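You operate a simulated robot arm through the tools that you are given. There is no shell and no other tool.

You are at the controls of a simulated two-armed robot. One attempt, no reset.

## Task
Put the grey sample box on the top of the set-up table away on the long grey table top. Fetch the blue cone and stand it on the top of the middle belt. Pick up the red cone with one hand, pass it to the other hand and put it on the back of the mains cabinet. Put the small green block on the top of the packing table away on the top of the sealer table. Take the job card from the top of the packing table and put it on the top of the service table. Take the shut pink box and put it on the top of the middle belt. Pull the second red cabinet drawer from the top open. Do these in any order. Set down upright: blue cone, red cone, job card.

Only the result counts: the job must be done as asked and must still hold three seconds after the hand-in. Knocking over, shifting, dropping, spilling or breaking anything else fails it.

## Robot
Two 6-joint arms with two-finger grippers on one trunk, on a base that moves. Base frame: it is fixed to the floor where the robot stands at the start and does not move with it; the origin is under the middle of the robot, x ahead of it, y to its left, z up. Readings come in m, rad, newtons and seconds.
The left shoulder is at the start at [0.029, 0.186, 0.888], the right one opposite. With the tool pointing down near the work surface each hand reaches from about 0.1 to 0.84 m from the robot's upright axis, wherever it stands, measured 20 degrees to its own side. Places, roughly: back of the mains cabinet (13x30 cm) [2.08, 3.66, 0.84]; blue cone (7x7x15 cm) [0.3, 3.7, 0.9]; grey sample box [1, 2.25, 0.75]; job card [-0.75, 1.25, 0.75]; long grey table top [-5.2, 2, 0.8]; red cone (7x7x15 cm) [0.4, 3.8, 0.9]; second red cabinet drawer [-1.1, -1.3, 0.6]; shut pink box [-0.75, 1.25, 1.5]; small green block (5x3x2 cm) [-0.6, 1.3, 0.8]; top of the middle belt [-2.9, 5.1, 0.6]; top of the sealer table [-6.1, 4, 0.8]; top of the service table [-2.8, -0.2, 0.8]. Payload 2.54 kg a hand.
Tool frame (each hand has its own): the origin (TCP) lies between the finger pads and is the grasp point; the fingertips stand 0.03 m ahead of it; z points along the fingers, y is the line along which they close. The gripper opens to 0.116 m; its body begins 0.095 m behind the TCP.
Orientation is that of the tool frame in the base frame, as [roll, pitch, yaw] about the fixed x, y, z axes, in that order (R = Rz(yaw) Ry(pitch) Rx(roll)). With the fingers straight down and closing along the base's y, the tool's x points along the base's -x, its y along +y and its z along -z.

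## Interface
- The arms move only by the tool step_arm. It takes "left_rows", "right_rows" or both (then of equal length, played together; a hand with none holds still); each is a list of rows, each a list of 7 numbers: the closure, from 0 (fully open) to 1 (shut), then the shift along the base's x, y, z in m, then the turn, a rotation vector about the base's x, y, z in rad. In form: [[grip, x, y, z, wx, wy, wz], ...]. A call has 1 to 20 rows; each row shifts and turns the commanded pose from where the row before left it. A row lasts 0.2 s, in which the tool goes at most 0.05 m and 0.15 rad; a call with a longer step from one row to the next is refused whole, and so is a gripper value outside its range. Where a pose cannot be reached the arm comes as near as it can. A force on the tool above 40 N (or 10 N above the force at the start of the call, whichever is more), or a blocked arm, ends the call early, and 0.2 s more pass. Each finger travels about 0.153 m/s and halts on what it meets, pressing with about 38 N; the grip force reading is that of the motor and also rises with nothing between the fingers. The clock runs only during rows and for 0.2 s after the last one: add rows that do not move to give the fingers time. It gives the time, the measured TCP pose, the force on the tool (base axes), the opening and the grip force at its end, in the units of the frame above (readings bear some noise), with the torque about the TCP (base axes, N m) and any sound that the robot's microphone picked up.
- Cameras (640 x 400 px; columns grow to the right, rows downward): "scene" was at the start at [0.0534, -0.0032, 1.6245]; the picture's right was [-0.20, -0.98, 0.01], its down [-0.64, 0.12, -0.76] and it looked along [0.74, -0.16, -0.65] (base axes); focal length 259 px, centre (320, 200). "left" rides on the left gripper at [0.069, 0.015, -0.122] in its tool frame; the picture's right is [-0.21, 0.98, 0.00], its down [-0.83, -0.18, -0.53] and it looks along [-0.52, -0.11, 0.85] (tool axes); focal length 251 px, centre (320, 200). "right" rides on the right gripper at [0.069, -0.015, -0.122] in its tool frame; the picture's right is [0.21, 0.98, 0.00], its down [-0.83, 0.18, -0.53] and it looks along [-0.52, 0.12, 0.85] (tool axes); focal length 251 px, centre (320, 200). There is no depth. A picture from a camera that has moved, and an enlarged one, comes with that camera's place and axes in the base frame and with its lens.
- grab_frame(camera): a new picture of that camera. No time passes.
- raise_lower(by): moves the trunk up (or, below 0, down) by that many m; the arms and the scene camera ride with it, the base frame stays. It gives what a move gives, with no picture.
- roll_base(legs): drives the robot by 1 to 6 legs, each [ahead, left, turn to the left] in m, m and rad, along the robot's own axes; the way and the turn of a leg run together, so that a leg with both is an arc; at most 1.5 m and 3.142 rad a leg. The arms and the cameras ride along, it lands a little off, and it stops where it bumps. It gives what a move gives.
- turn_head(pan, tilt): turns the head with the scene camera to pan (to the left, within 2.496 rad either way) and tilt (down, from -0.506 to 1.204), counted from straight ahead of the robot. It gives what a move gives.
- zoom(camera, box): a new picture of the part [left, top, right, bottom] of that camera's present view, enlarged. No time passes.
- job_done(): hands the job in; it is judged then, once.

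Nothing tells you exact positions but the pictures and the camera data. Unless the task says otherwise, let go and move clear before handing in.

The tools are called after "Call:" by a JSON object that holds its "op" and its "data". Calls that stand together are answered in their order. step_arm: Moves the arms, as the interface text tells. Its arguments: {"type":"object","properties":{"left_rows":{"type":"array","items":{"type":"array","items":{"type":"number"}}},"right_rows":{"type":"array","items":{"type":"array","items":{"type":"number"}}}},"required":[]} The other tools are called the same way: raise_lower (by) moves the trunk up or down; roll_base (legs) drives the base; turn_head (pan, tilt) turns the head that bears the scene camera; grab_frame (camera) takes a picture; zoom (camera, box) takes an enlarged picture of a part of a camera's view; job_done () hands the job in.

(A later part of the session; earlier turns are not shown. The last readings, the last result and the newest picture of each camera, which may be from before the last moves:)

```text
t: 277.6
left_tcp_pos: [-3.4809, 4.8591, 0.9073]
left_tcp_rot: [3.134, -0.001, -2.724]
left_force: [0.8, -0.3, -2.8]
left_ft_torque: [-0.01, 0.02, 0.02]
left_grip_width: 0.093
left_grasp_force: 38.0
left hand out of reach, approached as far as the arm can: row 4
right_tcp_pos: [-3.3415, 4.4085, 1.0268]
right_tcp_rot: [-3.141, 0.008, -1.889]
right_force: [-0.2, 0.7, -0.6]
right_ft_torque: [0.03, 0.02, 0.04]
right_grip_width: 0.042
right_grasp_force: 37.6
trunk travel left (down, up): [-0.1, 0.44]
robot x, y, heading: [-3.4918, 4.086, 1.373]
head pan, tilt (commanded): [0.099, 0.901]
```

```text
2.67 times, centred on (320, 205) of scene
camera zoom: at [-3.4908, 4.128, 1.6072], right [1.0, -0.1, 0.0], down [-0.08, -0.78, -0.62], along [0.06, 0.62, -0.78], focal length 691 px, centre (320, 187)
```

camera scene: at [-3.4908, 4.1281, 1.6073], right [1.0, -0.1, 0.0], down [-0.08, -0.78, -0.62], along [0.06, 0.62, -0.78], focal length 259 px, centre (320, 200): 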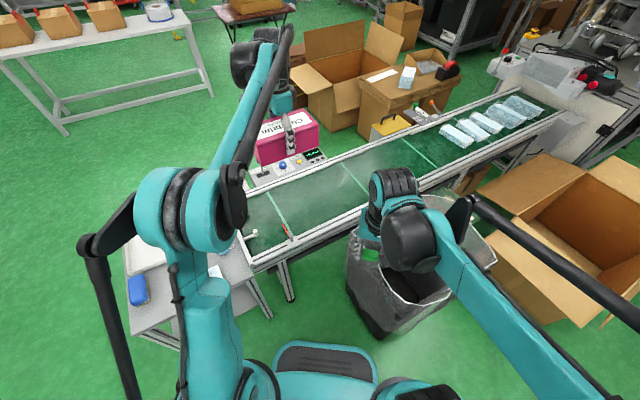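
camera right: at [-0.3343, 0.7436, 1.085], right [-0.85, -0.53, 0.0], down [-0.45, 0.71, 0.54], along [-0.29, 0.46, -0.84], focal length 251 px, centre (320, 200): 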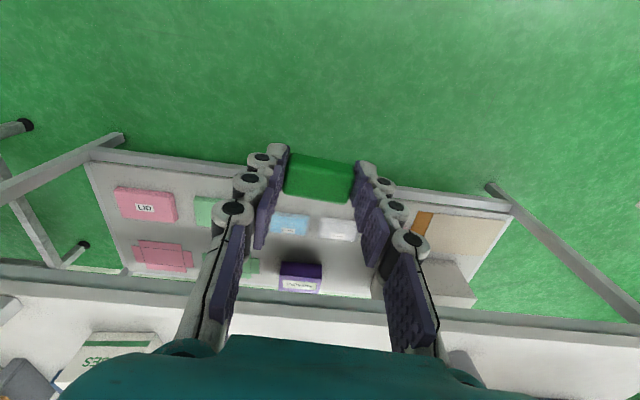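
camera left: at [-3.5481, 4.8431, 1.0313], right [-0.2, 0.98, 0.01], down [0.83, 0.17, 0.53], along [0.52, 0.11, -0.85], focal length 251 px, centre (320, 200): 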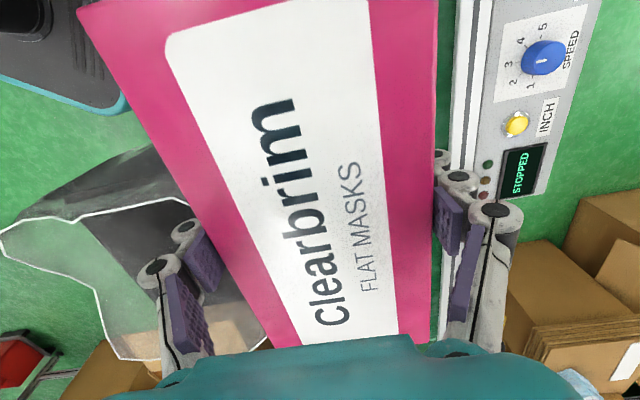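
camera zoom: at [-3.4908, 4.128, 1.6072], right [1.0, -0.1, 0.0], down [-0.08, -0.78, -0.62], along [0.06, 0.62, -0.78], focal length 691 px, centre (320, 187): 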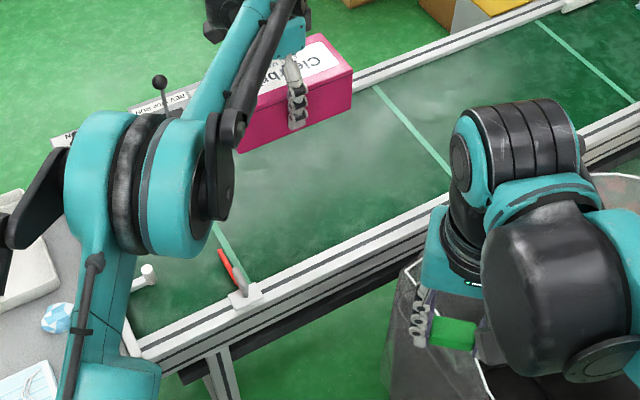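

The box is over the free stretch of belt. I'll shift it slightly toward the belt's middle and descend most of the way.

Call:
{"op": "step_arm", "data": {"left_rows": [[0.6, 0.005, 0.0132, -0.04, 0, 0, 0], [0.6, 0.005, 0.0132, -0.04, 0, 0, 0], [0.6, 0, 0, -0.04, 0, 0, 0], [0.6, 0, 0, -0.04, 0, 0, 0], [0.6, 0, 0, -0.03, 0, 0, 0], [0.6, 0, 0, 0, 0, 0, 0]]}}

Call:
{"op": "grab_frame", "data": {"camera": "left"}}

Call:
{"op": "zoom", "data": {"camera": "scene", "box": [220, 130, 420, 280]}}

```text
t: 279.0
left_tcp_pos: [-3.4706, 4.8784, 0.721]
left_tcp_rot: [3.131, 0.002, -2.723]
left_force: [-0.3, 0.1, -2.4]
left_ft_torque: [0.0, -0.03, 0.02]
left_grip_width: 0.0931
left_grasp_force: 38.1
left hand out of reach, approached as far as the arm can: row 5
right_tcp_pos: [-3.3405, 4.4101, 1.0274]
right_tcp_rot: [-3.141, 0.006, -1.888]
right_force: [0.9, -0.7, 0.1]
right_ft_torque: [-0.02, 0.03, -0.02]
right_grip_width: 0.0422
right_grasp_force: 37.9
trunk travel left (down, up): [-0.1, 0.44]
robot x, y, heading: [-3.4956, 4.0817, 1.371]
head pan, tilt (commanded): [0.099, 0.901]
```

```text
taken
camera left: at [-3.5383, 4.8633, 0.8435], right [-0.2, 0.98, 0.01], down [0.83, 0.16, 0.53], along [0.52, 0.12, -0.85], focal length 251 px, centre (320, 200)
```

left: 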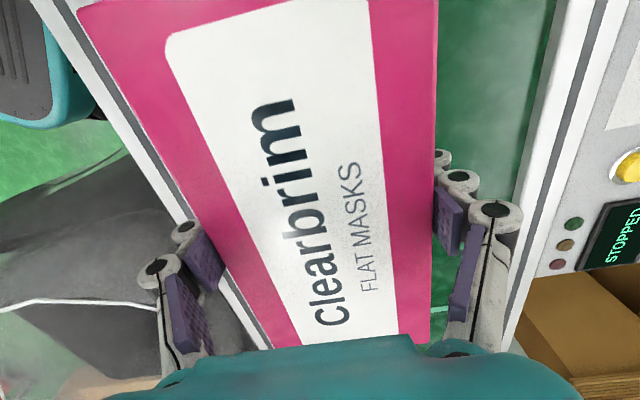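

```text
2.67 times, centred on (320, 205) of scene
camera zoom: at [-3.4907, 4.1284, 1.6071], right [1.0, -0.1, 0.0], down [-0.08, -0.78, -0.62], along [0.06, 0.62, -0.78], focal length 691 px, centre (320, 187)
```

zoom: 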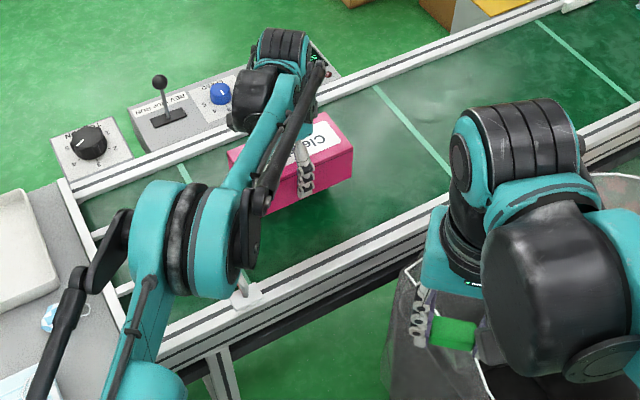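

Over the belt, between the rails; the arm is at its reach limit so I'll lower with the trunk instead.

Call:
{"op": "raise_lower", "data": {"by": -0.06}}

Call:
{"op": "grab_frame", "data": {"camera": "left"}}

Call:
{"op": "zoom", "data": {"camera": "scene", "box": [220, 130, 420, 280]}}

```text
t: 280.0
left_tcp_pos: [-3.4718, 4.8784, 0.661]
left_tcp_rot: [3.131, 0.003, -2.725]
left_force: [-0.5, -0.3, -2.3]
left_ft_torque: [0.01, 0.03, 0.0]
left_grip_width: 0.093
left_grasp_force: 38.2
right_tcp_pos: [-3.3411, 4.4084, 0.9676]
right_tcp_rot: [-3.141, 0.006, -1.887]
right_force: [-0.1, -0.3, -0.9]
right_ft_torque: [0.04, 0.0, 0.01]
right_grip_width: 0.0424
right_grasp_force: 38.3
trunk travel left (down, up): [-0.04, 0.5]
robot x, y, heading: [-3.4928, 4.0839, 1.371]
head pan, tilt (commanded): [0.099, 0.901]
```

```text
taken
camera left: at [-3.5384, 4.8633, 0.7841], right [-0.2, 0.98, 0.01], down [0.83, 0.16, 0.53], along [0.52, 0.12, -0.85], focal length 251 px, centre (320, 200)
```

left: 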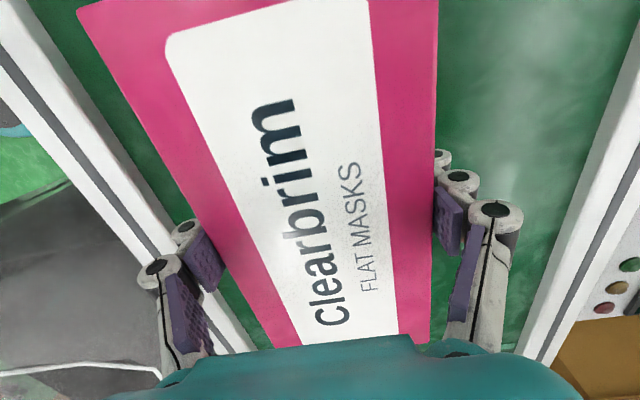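

```text
2.67 times, centred on (320, 205) of scene
camera zoom: at [-3.4908, 4.1282, 1.5472], right [1.0, -0.1, 0.0], down [-0.08, -0.78, -0.62], along [0.06, 0.62, -0.78], focal length 691 px, centre (320, 187)
```

zoom: 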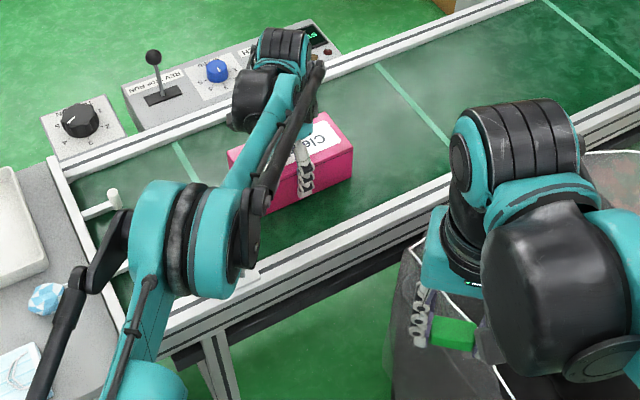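

Almost at the belt. Lowering the trunk in 1 cm steps and watching the left hand's force.

Call:
{"op": "raise_lower", "data": {"by": -0.012}}

Call:
{"op": "raise_lower", "data": {"by": -0.008}}

```text
t: 280.6
left_tcp_pos: [-3.4707, 4.8761, 0.6511]
left_tcp_rot: [3.129, 0.002, -2.722]
left_force: [-0.8, 0.8, 24.6]
left_ft_torque: [-0.49, 0.0, 0.02]
left_grip_width: 0.0935
left_grasp_force: 38.1
right_tcp_pos: [-3.3406, 4.4063, 0.9561]
right_tcp_rot: [-3.141, 0.01, -1.889]
right_force: [-1.0, -0.2, -1.0]
right_ft_torque: [0.01, 0.0, 0.0]
right_grip_width: 0.0421
right_grasp_force: 37.8
trunk travel left (down, up): [-0.028, 0.512]
robot x, y, heading: [-3.4963, 4.0826, 1.374]
head pan, tilt (commanded): [0.099, 0.901]
```

```text
t: 281.2
left_tcp_pos: [-3.4706, 4.8756, 0.6432]
left_tcp_rot: [3.129, 0.004, -2.722]
left_force: [-0.9, -1.8, 26.3]
left_ft_torque: [-0.08, -0.06, 0.1]
left_grip_width: 0.0934
left_grasp_force: 37.7
right_tcp_pos: [-3.3393, 4.4065, 0.9486]
right_tcp_rot: [-3.14, 0.01, -1.887]
right_force: [0.4, -0.1, 0.1]
right_ft_torque: [-0.02, 0.01, -0.01]
right_grip_width: 0.0419
right_grasp_force: 37.8
trunk travel left (down, up): [-0.02, 0.52]
robot x, y, heading: [-3.4941, 4.0827, 1.373]
head pan, tilt (commanded): [0.099, 0.901]
```

The box rests on the belt (about 25 N contact). I'll ease up 3 mm and open the fingers.

Call:
{"op": "step_arm", "data": {"left_rows": [[0.6, 0, 0, 0.003, 0, 0, 0], [0.2, 0, 0, 0, 0, 0, 0], [0.05, 0, 0, 0, 0, 0, 0], [0, 0, 0, 0, 0, 0, 0], [0, 0, 0, 0, 0, 0, 0]]}}

Call:
{"op": "grab_frame", "data": {"camera": "left"}}

```text
t: 282.4
left_tcp_pos: [-3.4713, 4.8775, 0.6435]
left_tcp_rot: [3.131, 0.0, -2.722]
left_force: [-0.3, 0.6, 0.1]
left_ft_torque: [0.02, -0.03, 0.02]
left_grip_width: 0.116
left_grasp_force: 0.1
right_tcp_pos: [-3.3412, 4.4087, 0.9479]
right_tcp_rot: [-3.141, 0.008, -1.889]
right_force: [0.0, 0.1, -0.2]
right_ft_torque: [0.0, 0.0, -0.02]
right_grip_width: 0.042
right_grasp_force: 37.9
trunk travel left (down, up): [-0.02, 0.52]
robot x, y, heading: [-3.4948, 4.083, 1.376]
head pan, tilt (commanded): [0.099, 0.901]
```

```text
taken
camera left: at [-3.5386, 4.8627, 0.7671], right [-0.2, 0.98, 0.01], down [0.83, 0.16, 0.53], along [0.52, 0.12, -0.85], focal length 251 px, centre (320, 200)
```

left: 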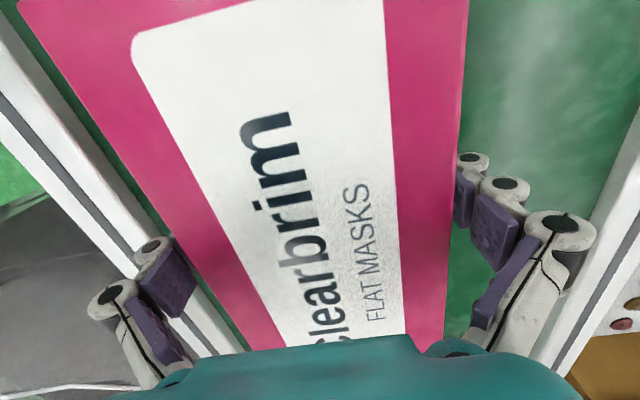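

Released. Raising straight up with the trunk to clear the box.

Call:
{"op": "raise_lower", "data": {"by": 0.16}}

Call:
{"op": "grab_frame", "data": {"camera": "left"}}

Call:
{"op": "zoom", "data": {"camera": "scene", "box": [220, 130, 420, 280]}}

```text
t: 284.2
left_tcp_pos: [-3.4701, 4.8772, 0.803]
left_tcp_rot: [3.132, 0.002, -2.723]
left_force: [-1.0, 0.4, 0.5]
left_ft_torque: [-0.03, 0.0, -0.02]
left_grip_width: 0.1162
left_grasp_force: 0.1
right_tcp_pos: [-3.3391, 4.4078, 1.1071]
right_tcp_rot: [-3.14, 0.006, -1.888]
right_force: [-0.2, 0.3, 0.3]
right_ft_torque: [0.03, 0.01, 0.01]
right_grip_width: 0.0424
right_grasp_force: 37.9
trunk travel left (down, up): [-0.18, 0.36]
robot x, y, heading: [-3.4929, 4.0825, 1.369]
head pan, tilt (commanded): [0.099, 0.901]
```

```text
taken
camera left: at [-3.5386, 4.8628, 0.9268], right [-0.2, 0.98, 0.01], down [0.83, 0.16, 0.53], along [0.52, 0.12, -0.85], focal length 251 px, centre (320, 200)
```

left: 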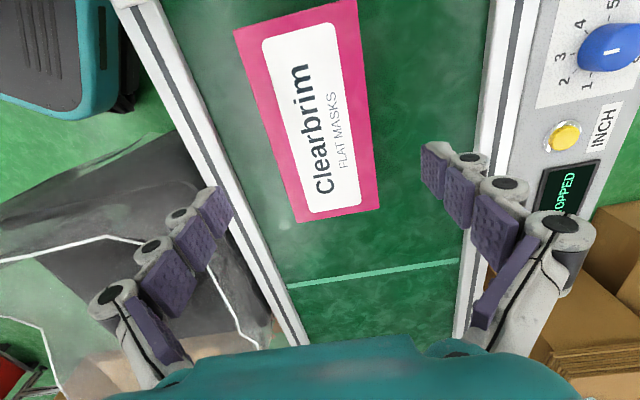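

```text
2.67 times, centred on (320, 205) of scene
camera zoom: at [-3.4907, 4.1282, 1.687], right [1.0, -0.1, 0.0], down [-0.08, -0.78, -0.62], along [0.06, 0.62, -0.78], focal length 691 px, centre (320, 187)
```

zoom: 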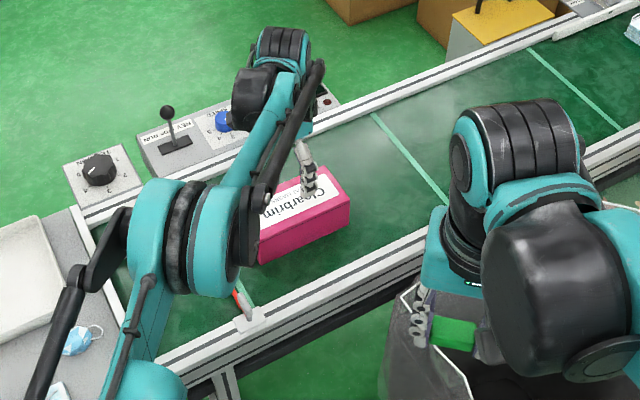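

The pink box sits squarely on the middle belt. Next is the green block to the sealer table; first I'll bring the left arm back to its carry pose.

Call:
{"op": "step_arm", "data": {"left_rows": [[0, 0, 0, 0.04, 0, 0, 0], [0, 0, 0, 0.04, 0, 0, 0], [0, -0.0071, -0.03, 0.03, 0, 0, 0.136], [0, -0.0071, -0.03, 0.03, 0, 0, 0.136], [0, -0.0071, -0.03, 0.03, 0, 0, 0.136], [0, -0.0071, -0.03, 0.02, 0, 0, 0.136], [0, -0.0071, -0.03, 0.02, 0, 0, 0.136], [0, -0.0071, -0.03, 0, 0, 0, 0.136], [0, -0.0071, -0.03, 0, 0, 0, 0.136], [0, 0, 0, 0, 0, 0, 0]]}}

Call:
{"op": "roll_base", "data": {"legs": [[-0.35, 0, 0]]}}

Call:
{"op": "turn_head", "data": {"pan": 1.2, "tilt": 0.4}}

Call:
{"op": "grab_frame", "data": {"camera": "scene"}}

```text
t: 286.4
left_tcp_pos: [-3.5206, 4.6693, 1.0122]
left_tcp_rot: [3.129, 0.002, -1.768]
left_force: [-0.8, 0.7, 0.5]
left_ft_torque: [-0.04, 0.0, 0.0]
left_grip_width: 0.1161
left_grasp_force: 0.0
right_tcp_pos: [-3.3402, 4.409, 1.106]
right_tcp_rot: [-3.139, 0.008, -1.89]
right_force: [0.4, -0.5, -0.1]
right_ft_torque: [-0.04, -0.02, -0.01]
right_grip_width: 0.0425
right_grasp_force: 38.0
trunk travel left (down, up): [-0.18, 0.36]
robot x, y, heading: [-3.4967, 4.0805, 1.373]
head pan, tilt (commanded): [0.099, 0.901]
```

```text
t: 288.7
left_tcp_pos: [-3.5898, 4.3137, 1.0129]
left_tcp_rot: [3.13, 0.005, -1.774]
left_force: [0.6, -0.3, 0.2]
left_ft_torque: [0.05, -0.03, 0.04]
left_grip_width: 0.1159
left_grasp_force: 0.1
right_tcp_pos: [-3.4103, 4.0551, 1.1074]
right_tcp_rot: [-3.141, 0.009, -1.89]
right_force: [0.6, -0.8, 0.6]
right_ft_torque: [0.07, -0.03, 0.04]
right_grip_width: 0.0423
right_grasp_force: 38.4
trunk travel left (down, up): [-0.18, 0.36]
robot x, y, heading: [-3.5642, 3.7288, 1.374]
head pan, tilt (commanded): [0.099, 0.901]
```

```text
t: 290.1
left_tcp_pos: [-3.5891, 4.316, 1.0117]
left_tcp_rot: [3.131, 0.002, -1.774]
left_force: [0.0, -1.3, 0.2]
left_ft_torque: [0.03, -0.01, -0.01]
left_grip_width: 0.116
left_grasp_force: 0.0
right_tcp_pos: [-3.4109, 4.0539, 1.1071]
right_tcp_rot: [-3.139, 0.008, -1.89]
right_force: [0.2, 0.6, -0.6]
right_ft_torque: [-0.04, 0.0, -0.04]
right_grip_width: 0.0421
right_grasp_force: 37.7
trunk travel left (down, up): [-0.18, 0.36]
robot x, y, heading: [-3.5652, 3.7308, 1.371]
head pan, tilt (commanded): [1.201, 0.4]
```

```text
taken
camera scene: at [-3.6471, 3.7493, 1.7301], right [0.54, 0.84, 0.0], down [0.33, -0.21, -0.92], along [-0.78, 0.5, -0.39], focal length 259 px, centre (320, 200)
```

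scene: 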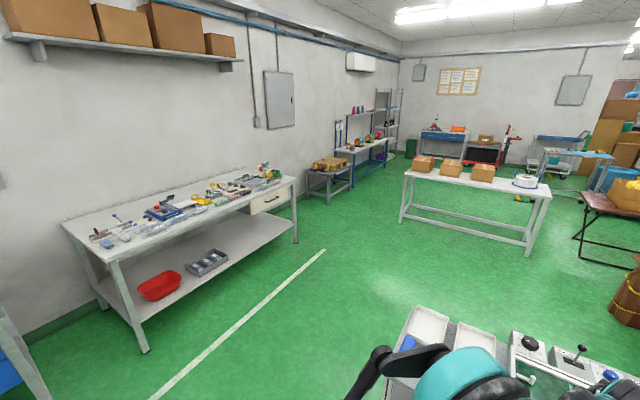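

That white table ahead-left is the sealer table (around (-6,3.9)); its front strip looks free. I'll zoom in to pick a spot.

Call:
{"op": "zoom", "data": {"camera": "scene", "box": [60, 150, 310, 310]}}

```text
2.50 times, centred on (185, 230) of scene
camera zoom: at [-3.6471, 3.7493, 1.7301], right [0.54, 0.84, 0.0], down [0.33, -0.21, -0.92], along [-0.78, 0.5, -0.39], focal length 648 px, centre (658, 125)
```

zoom: 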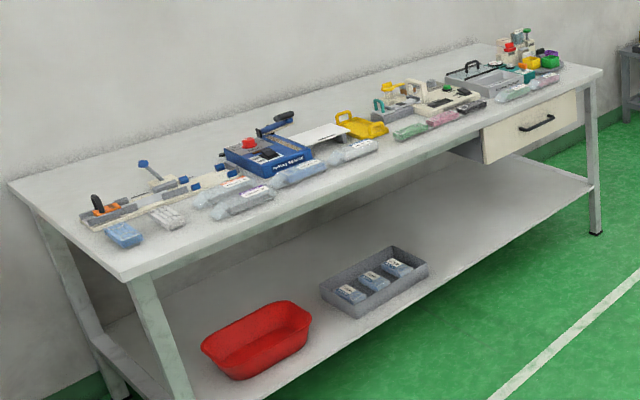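

There is clear table near its left front corner, around room (X -3.64, Y 5.42). I'll turn to face that table and drive up to it.

Call:
{"op": "roll_base", "data": {"legs": [[0, 0, 2.19], [1.2, -0.44, 0]]}}

Call:
{"op": "turn_head", "data": {"pan": 0, "tilt": 0.8}}

Call:
{"op": "grab_frame", "data": {"camera": "scene"}}

```text
t: 301.6
left_tcp_pos: [-5.2966, 3.2832, 1.012]
left_tcp_rot: [3.131, 0.002, 0.423]
left_force: [0.0, 0.1, -0.7]
left_ft_torque: [0.0, 0.0, 0.02]
left_grip_width: 0.1159
left_grasp_force: 0.1
right_tcp_pos: [-5.19, 3.5807, 1.1065]
right_tcp_rot: [-3.141, 0.007, 0.304]
right_force: [-0.7, -0.4, 0.5]
right_ft_torque: [0.0, -0.02, -0.05]
right_grip_width: 0.042
right_grasp_force: 38.1
trunk travel left (down, up): [-0.18, 0.36]
robot x, y, heading: [-4.8361, 3.6452, -2.717]
head pan, tilt (commanded): [1.201, 0.4]
```

```text
t: 303.0
left_tcp_pos: [-5.2961, 3.2829, 1.0141]
left_tcp_rot: [3.132, 0.003, 0.423]
left_force: [0.7, -0.5, -0.6]
left_ft_torque: [0.02, 0.01, -0.02]
left_grip_width: 0.1161
left_grasp_force: 0.0
right_tcp_pos: [-5.1912, 3.581, 1.106]
right_tcp_rot: [-3.141, 0.009, 0.306]
right_force: [0.8, 0.1, -0.4]
right_ft_torque: [0.01, 0.03, -0.03]
right_grip_width: 0.0422
right_grasp_force: 37.9
trunk travel left (down, up): [-0.18, 0.36]
robot x, y, heading: [-4.8373, 3.6418, -2.714]
head pan, tilt (commanded): [0.0, 0.799]
```

```text
taken
camera scene: at [-4.8809, 3.6233, 1.6951], right [-0.41, 0.91, 0.0], down [0.65, 0.3, -0.7], along [-0.63, -0.29, -0.72], focal length 259 px, centre (320, 200)
```

scene: 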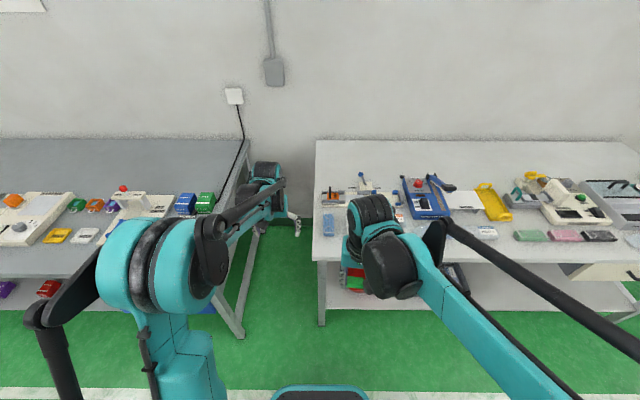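

I'm in front of the sealer table's left end. I'll extend the right hand with the block over the free corner area and descend.

Call:
{"op": "step_arm", "data": {"right_rows": [[0.8, -0.0393, -0.0148, 0, 0, 0, 0], [0.8, -0.0393, -0.0148, 0, 0, 0, 0], [0.8, -0.0393, -0.0148, 0, 0, 0, 0], [0.8, -0.0393, -0.0148, 0, 0, 0, 0], [0.8, -0.0393, -0.0148, 0, 0, 0, 0], [0.8, -0.0393, -0.0148, 0, 0, 0, 0], [0.8, -0.0393, -0.0148, 0, 0, 0, 0], [0.8, -0.0393, -0.0148, 0, 0, 0, 0], [0.8, 0, 0, -0.04, 0, 0, 0], [0.8, 0, 0, -0.04, 0, 0, 0], [0.8, 0, 0, -0.04, 0, 0, 0], [0.8, 0, 0, 0, 0, 0, 0]]}}

Call:
{"op": "grab_frame", "data": {"camera": "right"}}

Call:
{"op": "grab_frame", "data": {"camera": "scene"}}

```text
t: 305.6
left_tcp_pos: [-5.2971, 3.2835, 1.0132]
left_tcp_rot: [3.132, 0.001, 0.422]
left_force: [0.3, 0.8, -0.7]
left_ft_torque: [0.01, 0.02, -0.03]
left_grip_width: 0.1158
left_grasp_force: 0.1
right_tcp_pos: [-5.5046, 3.4653, 0.9904]
right_tcp_rot: [-3.14, 0.009, 0.305]
right_force: [-0.4, -0.1, -0.1]
right_ft_torque: [0.0, -0.02, -0.01]
right_grip_width: 0.0422
right_grasp_force: 37.7
trunk travel left (down, up): [-0.18, 0.36]
robot x, y, heading: [-4.8354, 3.6457, -2.718]
head pan, tilt (commanded): [0.0, 0.799]
```

```text
taken
camera right: at [-5.4415, 3.5008, 1.1118], right [0.5, -0.87, 0.0], down [-0.73, -0.42, 0.54], along [-0.47, -0.27, -0.84], focal length 251 px, centre (320, 200)
```

right: 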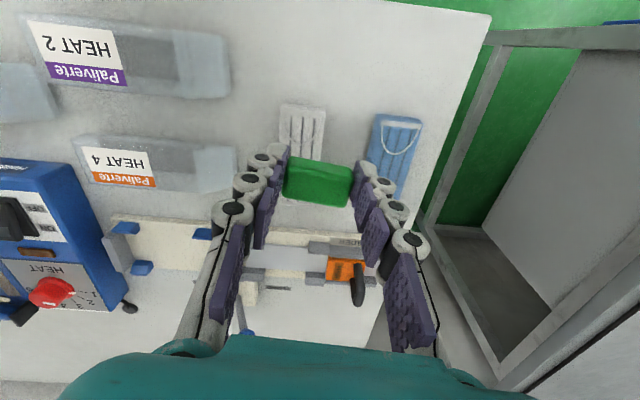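

```text
taken
camera scene: at [-4.8807, 3.6235, 1.6951], right [-0.41, 0.91, 0.0], down [0.65, 0.3, -0.7], along [-0.64, -0.29, -0.72], focal length 259 px, centre (320, 200)
```

scene: 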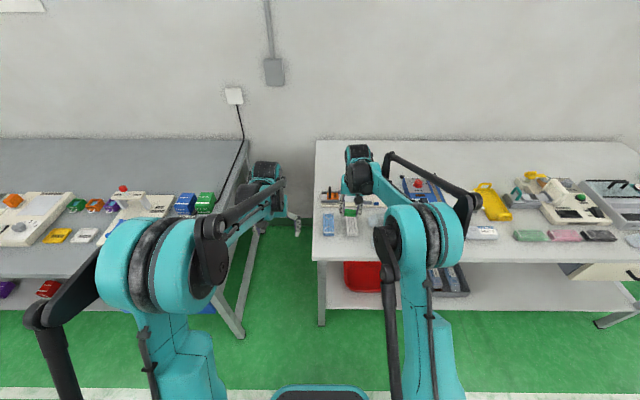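

The spot directly below is a bag, so I'll pull back 5 cm to the clear strip between the bags and the table edge, then descend.

Call:
{"op": "step_arm", "data": {"right_rows": [[0.8, 0.0238, 0.0075, 0, 0, 0, 0], [0.8, 0.0239, 0.0075, 0, 0, 0, 0], [0.8, 0, 0, -0.04, 0, 0, 0], [0.8, 0, 0, -0.04, 0, 0, 0], [0.8, 0, 0, -0.035, 0, 0, 0], [0.8, 0, 0, 0, 0, 0, 0]]}}

Call:
{"op": "grab_frame", "data": {"camera": "right"}}

Call:
{"op": "zoom", "data": {"camera": "scene", "box": [280, 160, 440, 280]}}

```text
t: 307.0
left_tcp_pos: [-5.2956, 3.2837, 1.0142]
left_tcp_rot: [3.129, 0.004, 0.422]
left_force: [-0.1, -0.4, -0.2]
left_ft_torque: [0.01, 0.01, 0.0]
left_grip_width: 0.1155
left_grasp_force: 0.0
right_tcp_pos: [-5.4597, 3.4768, 0.8716]
right_tcp_rot: [-3.139, 0.011, 0.304]
right_force: [-6.7, -1.7, 33.9]
right_ft_torque: [-0.13, 0.35, 0.0]
right_grip_width: 0.0425
right_grasp_force: 37.7
trunk travel left (down, up): [-0.18, 0.36]
robot x, y, heading: [-4.8341, 3.6443, -2.717]
head pan, tilt (commanded): [0.0, 0.799]
```

```text
taken
camera right: at [-5.3959, 3.5119, 0.9933], right [0.5, -0.87, 0.0], down [-0.73, -0.42, 0.54], along [-0.47, -0.27, -0.84], focal length 251 px, centre (320, 200)
```

right: 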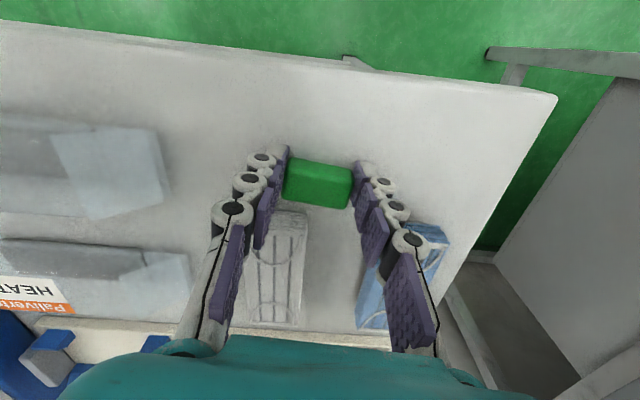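

```text
3.33 times, centred on (360, 220) of scene
camera zoom: at [-4.8785, 3.624, 1.6955], right [-0.41, 0.91, 0.0], down [0.65, 0.3, -0.7], along [-0.64, -0.29, -0.72], focal length 864 px, centre (187, 133)
```

zoom: 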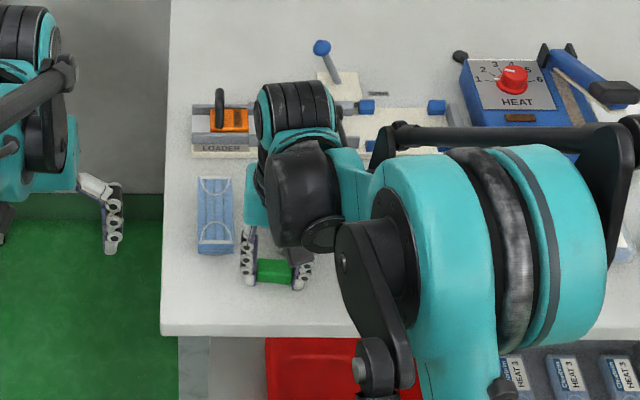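

Contact already at z 0.872, so this table is about 4 cm higher; the block is down in the free strip. I'll ease off 3 mm and open.

Call:
{"op": "step_arm", "data": {"right_rows": [[0.8, 0, 0, 0.004, 0, 0, 0], [0.4, 0, 0, 0, 0, 0, 0], [0.1, 0, 0, 0, 0, 0, 0], [0, 0, 0, 0, 0, 0, 0], [0, 0, 0, 0, 0, 0, 0]]}}

Call:
{"op": "grab_frame", "data": {"camera": "right"}}

```text
t: 308.2
left_tcp_pos: [-5.2972, 3.2841, 1.0122]
left_tcp_rot: [3.132, 0.002, 0.423]
left_force: [-0.2, -0.3, 0.1]
left_ft_torque: [0.0, 0.02, 0.02]
left_grip_width: 0.116
left_grasp_force: 0.0
right_tcp_pos: [-5.4584, 3.4761, 0.8756]
right_tcp_rot: [-3.139, 0.008, 0.304]
right_force: [1.0, -0.6, -0.2]
right_ft_torque: [0.0, 0.04, 0.01]
right_grip_width: 0.116
right_grasp_force: 0.0
trunk travel left (down, up): [-0.18, 0.36]
robot x, y, heading: [-4.839, 3.6432, -2.719]
head pan, tilt (commanded): [0.0, 0.799]
```

```text
taken
camera right: at [-5.3957, 3.5114, 0.9972], right [0.5, -0.87, 0.0], down [-0.73, -0.42, 0.54], along [-0.47, -0.27, -0.84], focal length 251 px, centre (320, 200)
```

right: 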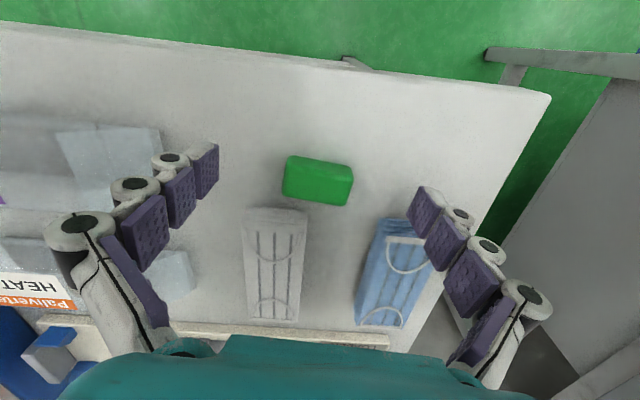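

The green block is on the sealer table. I'll lift the hand away and verify before leaving.

Call:
{"op": "step_arm", "data": {"right_rows": [[0, 0, 0, 0.04, 0, 0, 0], [0, 0, 0, 0.04, 0, 0, 0], [0, 0, 0, 0.04, 0, 0, 0], [0, 0.03, 0.01, 0.03, 0, 0, 0], [0, 0.04, 0.018, 0.02, 0, 0, 0], [0, 0.04, 0.018, 0, 0, 0, 0], [0, 0, 0, 0, 0, 0, 0]]}}

Call:
{"op": "zoom", "data": {"camera": "scene", "box": [280, 160, 440, 280]}}

Call:
{"op": "roll_base", "data": {"legs": [[-0.45, 0, 0], [0, 0, 1.571]]}}

Call:
{"op": "turn_head", "data": {"pan": 0.0, "tilt": 0.4}}

Call:
{"op": "grab_frame", "data": {"camera": "scene"}}

```text
t: 309.8
left_tcp_pos: [-5.2968, 3.2825, 1.011]
left_tcp_rot: [3.13, 0.002, 0.423]
left_force: [0.2, -0.3, -1.0]
left_ft_torque: [-0.01, -0.05, 0.02]
left_grip_width: 0.1164
left_grasp_force: 0.1
right_tcp_pos: [-5.3457, 3.5216, 1.0471]
right_tcp_rot: [-3.14, 0.006, 0.304]
right_force: [0.4, -0.2, -0.3]
right_ft_torque: [0.0, -0.04, 0.0]
right_grip_width: 0.1159
right_grasp_force: 0.1
trunk travel left (down, up): [-0.18, 0.36]
robot x, y, heading: [-4.8349, 3.6436, -2.713]
head pan, tilt (commanded): [0.0, 0.799]
```

```text
3.33 times, centred on (360, 220) of scene
camera zoom: at [-4.8824, 3.6228, 1.695], right [-0.41, 0.91, 0.0], down [0.65, 0.3, -0.7], along [-0.63, -0.29, -0.72], focal length 864 px, centre (187, 133)
```

zoom: 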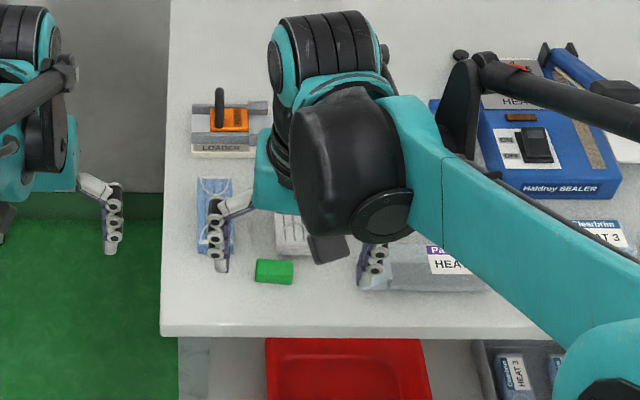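

```text
t: 316.2
left_tcp_pos: [-4.0988, 3.3499, 1.0143]
left_tcp_rot: [3.131, 0.001, 1.939]
left_force: [-0.6, 0.6, 0.0]
left_ft_torque: [0.02, -0.02, 0.02]
left_grip_width: 0.116
left_grasp_force: 0.0
right_tcp_pos: [-4.3384, 3.3151, 1.0478]
right_tcp_rot: [-3.141, 0.01, 1.823]
right_force: [0.0, -0.2, -0.2]
right_ft_torque: [0.0, 0.01, -0.01]
right_grip_width: 0.1163
right_grasp_force: 0.0
trunk travel left (down, up): [-0.18, 0.36]
robot x, y, heading: [-4.4384, 3.8259, -1.203]
head pan, tilt (commanded): [0.0, 0.799]
```

```text
t: 317.1
left_tcp_pos: [-4.0979, 3.3502, 1.0128]
left_tcp_rot: [3.13, 0.001, 1.94]
left_force: [0.4, 0.1, -0.4]
left_ft_torque: [0.0, 0.01, 0.0]
left_grip_width: 0.1161
left_grasp_force: 0.1
right_tcp_pos: [-4.3397, 3.315, 1.0474]
right_tcp_rot: [-3.14, 0.01, 1.822]
right_force: [0.6, 0.6, -0.4]
right_ft_torque: [0.03, 0.0, 0.0]
right_grip_width: 0.1159
right_grasp_force: 0.0
trunk travel left (down, up): [-0.18, 0.36]
robot x, y, heading: [-4.4324, 3.8306, -1.198]
head pan, tilt (commanded): [0.0, 0.4]
```

```text
taken
camera scene: at [-4.4101, 3.7695, 1.7301], right [-0.93, -0.36, 0.0], down [-0.14, 0.36, -0.92], along [0.33, -0.86, -0.39], focal length 259 px, centre (320, 200)
```

scene: 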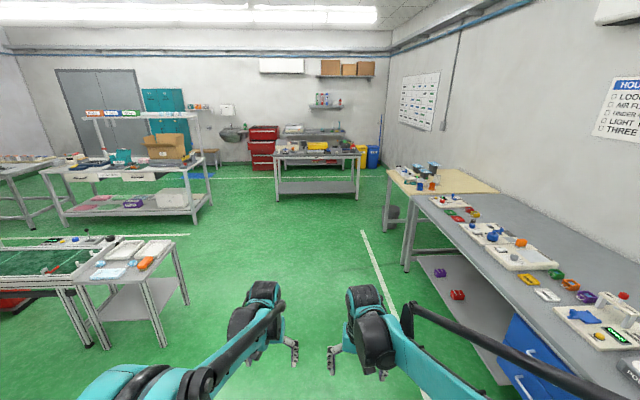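

I can see the whole room from here. I'll drive down the open floor, then turn left into the corridor between the packing table and the front belt.

Call:
{"op": "roll_base", "data": {"legs": [[0, 0, 0.047], [1.35, 0, 0], [1.3, 0, 0], [0, 0, 1.571], [1.5, 0, 0]]}}

Call:
{"op": "grab_frame", "data": {"camera": "scene"}}

```text
t: 341.2
left_tcp_pos: [-1.5211, 2.3901, 1.0123]
left_tcp_rot: [3.131, 0.002, -2.747]
left_force: [0.0, -0.8, -0.3]
left_ft_torque: [-0.02, 0.0, 0.01]
left_grip_width: 0.1159
left_grasp_force: 0.0
right_tcp_pos: [-1.4789, 2.152, 1.0472]
right_tcp_rot: [-3.139, 0.007, -2.862]
right_force: [-0.7, 0.2, 0.2]
right_ft_torque: [-0.03, 0.05, 0.01]
right_grip_width: 0.1162
right_grasp_force: 0.0
trunk travel left (down, up): [-0.18, 0.36]
robot x, y, heading: [-1.9886, 2.0357, 0.404]
head pan, tilt (commanded): [0.0, 0.4]
```

```text
taken
camera scene: at [-1.9301, 2.0632, 1.7301], right [0.39, -0.92, 0.0], down [-0.36, -0.15, -0.92], along [0.85, 0.36, -0.39], focal length 259 px, centre (320, 200)
```

scene: 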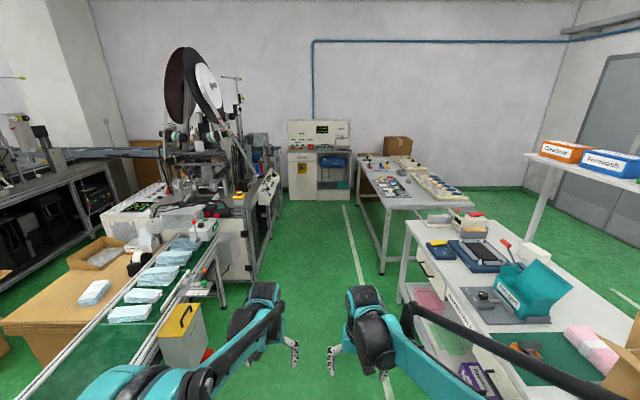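

The corridor is clear; mains cabinet straight ahead, machine with reels on the left, set-up table on the right. Zooming to find the cones.

Call:
{"op": "zoom", "data": {"camera": "scene", "box": [180, 130, 300, 250]}}

Call:
{"op": "zoom", "data": {"camera": "scene", "box": [280, 110, 460, 230]}}

```text
3.33 times, centred on (240, 190) of scene
camera zoom: at [-1.9301, 2.0632, 1.7301], right [0.39, -0.92, 0.0], down [-0.36, -0.15, -0.92], along [0.85, 0.36, -0.39], focal length 864 px, centre (587, 233)
```

zoom: 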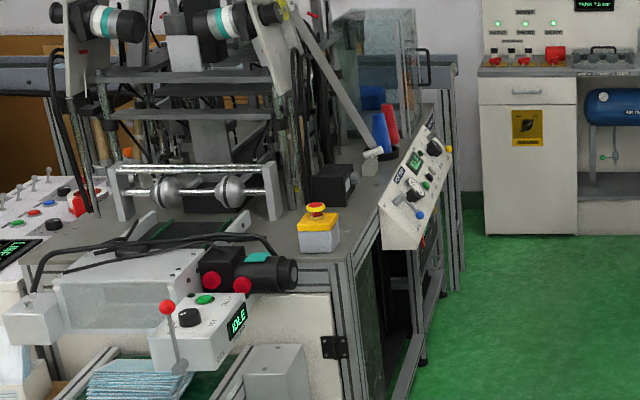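

```text
3.33 times, centred on (370, 170) of scene
camera zoom: at [-1.9301, 2.0632, 1.7301], right [0.39, -0.92, 0.0], down [-0.36, -0.15, -0.92], along [0.85, 0.36, -0.39], focal length 864 px, centre (153, 300)
```

zoom: 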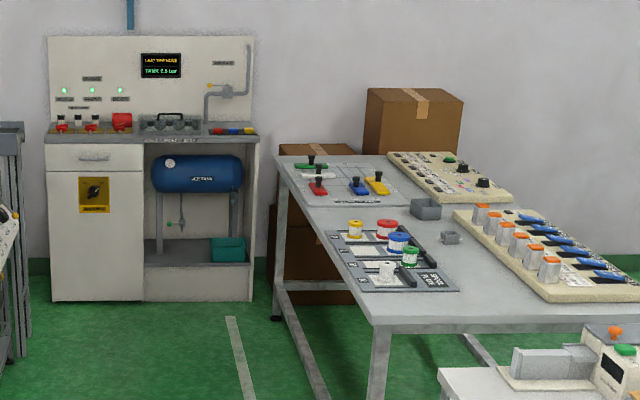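

The blue and red cones stand on the machine deck behind its sloped control panel; the grey sample box is on the set-up table. I'll drive on, keeping toward the middle of the corridor.

Call:
{"op": "roll_base", "data": {"legs": [[1.5, -0.14, 0.01], [1.0, 0, 0]]}}

Call:
{"op": "turn_head", "data": {"pan": 1.0, "tilt": 0.5}}

Call:
{"op": "grab_frame", "data": {"camera": "scene"}}

Call:
{"op": "turn_head", "data": {"pan": -0.9, "tilt": 0.5}}

Call:
{"op": "grab_frame", "data": {"camera": "scene"}}

Call:
{"op": "turn_head", "data": {"pan": 0, "tilt": 0.4}}

Call:
{"op": "grab_frame", "data": {"camera": "scene"}}

```text
refused: leg 1 is longer than a leg can be; nothing moved
```

```text
t: 342.5
left_tcp_pos: [-1.5201, 2.3899, 1.0129]
left_tcp_rot: [3.13, 0.002, -2.746]
left_force: [1.0, 0.5, -0.1]
left_ft_torque: [0.01, -0.02, -0.03]
left_grip_width: 0.1157
left_grasp_force: 0.1
right_tcp_pos: [-1.4794, 2.1507, 1.0474]
right_tcp_rot: [-3.139, 0.008, -2.861]
right_force: [0.0, 1.3, -0.3]
right_ft_torque: [0.0, -0.02, 0.01]
right_grip_width: 0.1161
right_grasp_force: 0.0
trunk travel left (down, up): [-0.18, 0.36]
robot x, y, heading: [-1.9884, 2.0359, 0.399]
head pan, tilt (commanded): [1.0, 0.499]
```

```text
taken
camera scene: at [-2.0002, 2.1167, 1.721], right [0.99, -0.17, 0.0], down [-0.08, -0.47, -0.88], along [0.15, 0.86, -0.48], focal length 259 px, centre (320, 200)
```

scene: 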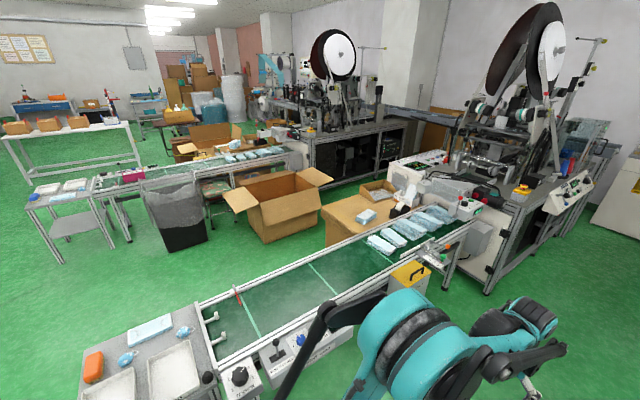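

```text
t: 344.4
left_tcp_pos: [-1.5204, 2.3906, 1.0122]
left_tcp_rot: [3.133, 0.002, -2.747]
left_force: [0.2, 0.8, 0.6]
left_ft_torque: [0.0, -0.01, 0.01]
left_grip_width: 0.1161
left_grasp_force: 0.0
right_tcp_pos: [-1.4789, 2.1496, 1.0477]
right_tcp_rot: [-3.14, 0.009, -2.862]
right_force: [0.0, -0.5, 1.0]
right_ft_torque: [-0.02, -0.04, -0.01]
right_grip_width: 0.1161
right_grasp_force: 0.1
trunk travel left (down, up): [-0.18, 0.36]
robot x, y, heading: [-1.9897, 2.037, 0.404]
head pan, tilt (commanded): [-0.901, 0.499]
```

```text
taken
camera scene: at [-1.936, 1.9834, 1.721], right [-0.48, -0.88, 0.0], down [-0.42, 0.23, -0.88], along [0.77, -0.42, -0.48], focal length 259 px, centre (320, 200)
```

scene: 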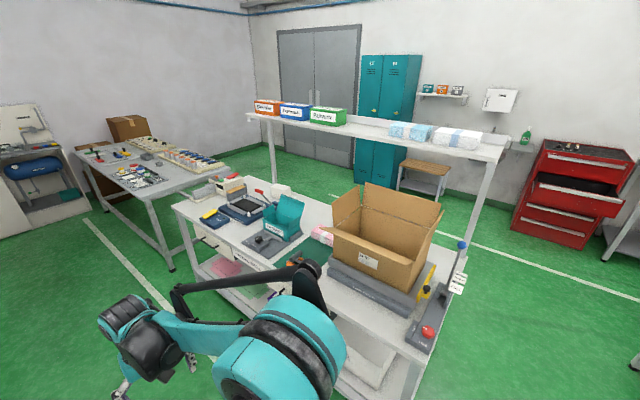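

```text
t: 345.6
left_tcp_pos: [-1.5209, 2.3895, 1.0125]
left_tcp_rot: [3.131, 0.002, -2.746]
left_force: [0.3, -1.3, -0.8]
left_ft_torque: [0.02, 0.01, 0.02]
left_grip_width: 0.1162
left_grasp_force: 0.1
right_tcp_pos: [-1.4774, 2.1501, 1.0471]
right_tcp_rot: [-3.141, 0.01, -2.863]
right_force: [0.3, 0.4, 0.1]
right_ft_torque: [0.0, -0.02, -0.03]
right_grip_width: 0.1158
right_grasp_force: 0.1
trunk travel left (down, up): [-0.18, 0.36]
robot x, y, heading: [-1.9878, 2.0412, 0.398]
head pan, tilt (commanded): [0.0, 0.4]
```

```text
taken
camera scene: at [-1.9305, 2.063, 1.7301], right [0.39, -0.92, 0.0], down [-0.36, -0.15, -0.92], along [0.85, 0.36, -0.39], focal length 259 px, centre (320, 200)
```

scene: 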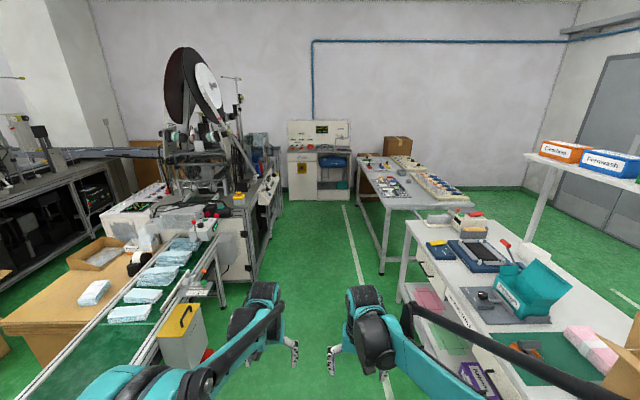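

Leg too long; I'll split it. Driving down the corridor.

Call:
{"op": "roll_base", "data": {"legs": [[1.4, -0.12, 0.018], [1.1, 0, 0]]}}

Call:
{"op": "turn_head", "data": {"pan": 1.2, "tilt": 0.5}}

Call:
{"op": "grab_frame", "data": {"camera": "scene"}}

Call:
{"op": "turn_head", "data": {"pan": -0.9, "tilt": 0.6}}

Call:
{"op": "grab_frame", "data": {"camera": "scene"}}

Call:
{"op": "turn_head", "data": {"pan": 0, "tilt": 0.4}}

Call:
{"op": "grab_frame", "data": {"camera": "scene"}}

```text
t: 357.7
left_tcp_pos: [0.7918, 3.2668, 1.0122]
left_tcp_rot: [3.13, 0.001, -2.739]
left_force: [0.1, 0.1, 0.1]
left_ft_torque: [0.01, 0.02, -0.04]
left_grip_width: 0.1157
left_grasp_force: 0.0
right_tcp_pos: [0.8351, 3.0286, 1.0477]
right_tcp_rot: [-3.14, 0.007, -2.857]
right_force: [0.1, -0.4, 0.1]
right_ft_torque: [0.0, 0.02, 0.01]
right_grip_width: 0.1165
right_grasp_force: 0.0
trunk travel left (down, up): [-0.18, 0.36]
robot x, y, heading: [0.3253, 2.9119, 0.406]
head pan, tilt (commanded): [0.0, 0.4]
```

```text
t: 359.1
left_tcp_pos: [0.7906, 3.2676, 1.0137]
left_tcp_rot: [3.132, 0.003, -2.739]
left_force: [0.3, -0.3, 0.7]
left_ft_torque: [-0.01, -0.02, 0.02]
left_grip_width: 0.1157
left_grasp_force: 0.0
right_tcp_pos: [0.8342, 3.0282, 1.0466]
right_tcp_rot: [-3.141, 0.009, -2.857]
right_force: [-0.7, 0.4, 0.2]
right_ft_torque: [0.01, 0.01, 0.01]
right_grip_width: 0.1163
right_grasp_force: 0.1
trunk travel left (down, up): [-0.18, 0.36]
robot x, y, heading: [0.3261, 2.9156, 0.408]
head pan, tilt (commanded): [1.201, 0.499]
```

```text
taken
camera scene: at [0.2945, 2.9928, 1.721], right [1.0, 0.03, 0.0], down [0.02, -0.48, -0.88], along [-0.03, 0.88, -0.48], focal length 259 px, centre (320, 200)
```

scene: 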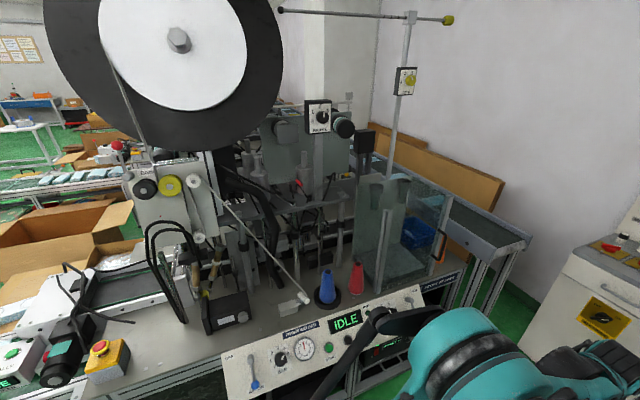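

```text
t: 361.1
left_tcp_pos: [0.7907, 3.2674, 1.0129]
left_tcp_rot: [3.13, 0.003, -2.741]
left_force: [-0.1, -0.1, -0.1]
left_ft_torque: [-0.01, 0.01, 0.02]
left_grip_width: 0.1162
left_grasp_force: 0.1
right_tcp_pos: [0.8346, 3.0277, 1.047]
right_tcp_rot: [-3.14, 0.009, -2.858]
right_force: [-0.2, 0.2, 0.1]
right_ft_torque: [-0.01, -0.03, -0.01]
right_grip_width: 0.116
right_grasp_force: 0.1
trunk travel left (down, up): [-0.18, 0.36]
robot x, y, heading: [0.3206, 2.9206, 0.41]
head pan, tilt (commanded): [-0.901, 0.6]
```

```text
taken
camera scene: at [0.3754, 2.8598, 1.7119], right [-0.48, -0.88, 0.0], down [-0.5, 0.27, -0.83], along [0.73, -0.39, -0.56], focal length 259 px, centre (320, 200)
```

scene: 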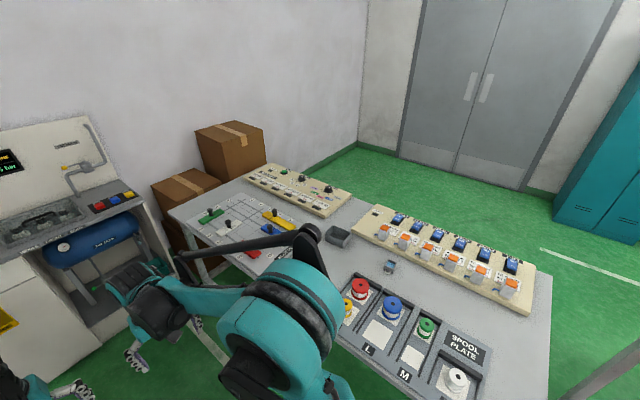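

```text
t: 362.3
left_tcp_pos: [0.7912, 3.267, 1.0125]
left_tcp_rot: [3.131, 0.003, -2.741]
left_force: [0.2, -0.1, 0.7]
left_ft_torque: [0.01, -0.01, 0.02]
left_grip_width: 0.1158
left_grasp_force: 0.0
right_tcp_pos: [0.8349, 3.028, 1.0475]
right_tcp_rot: [-3.14, 0.009, -2.859]
right_force: [0.7, 0.0, 1.2]
right_ft_torque: [0.03, -0.01, 0.0]
right_grip_width: 0.1159
right_grasp_force: 0.0
trunk travel left (down, up): [-0.18, 0.36]
robot x, y, heading: [0.3258, 2.9166, 0.404]
head pan, tilt (commanded): [0.0, 0.4]
```

```text
taken
camera scene: at [0.3828, 2.9382, 1.7301], right [0.39, -0.92, 0.0], down [-0.36, -0.15, -0.92], along [0.85, 0.36, -0.39], focal length 259 px, centre (320, 200)
```

scene: 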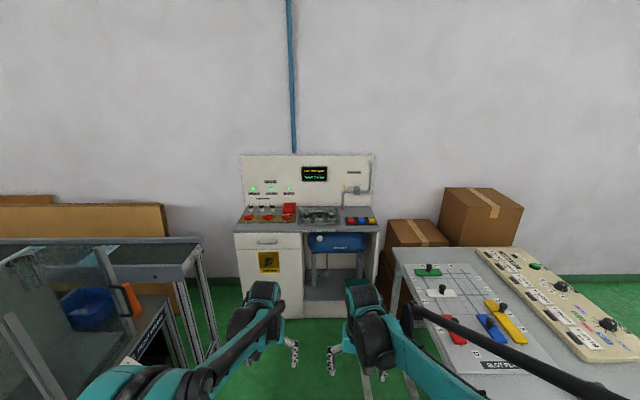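

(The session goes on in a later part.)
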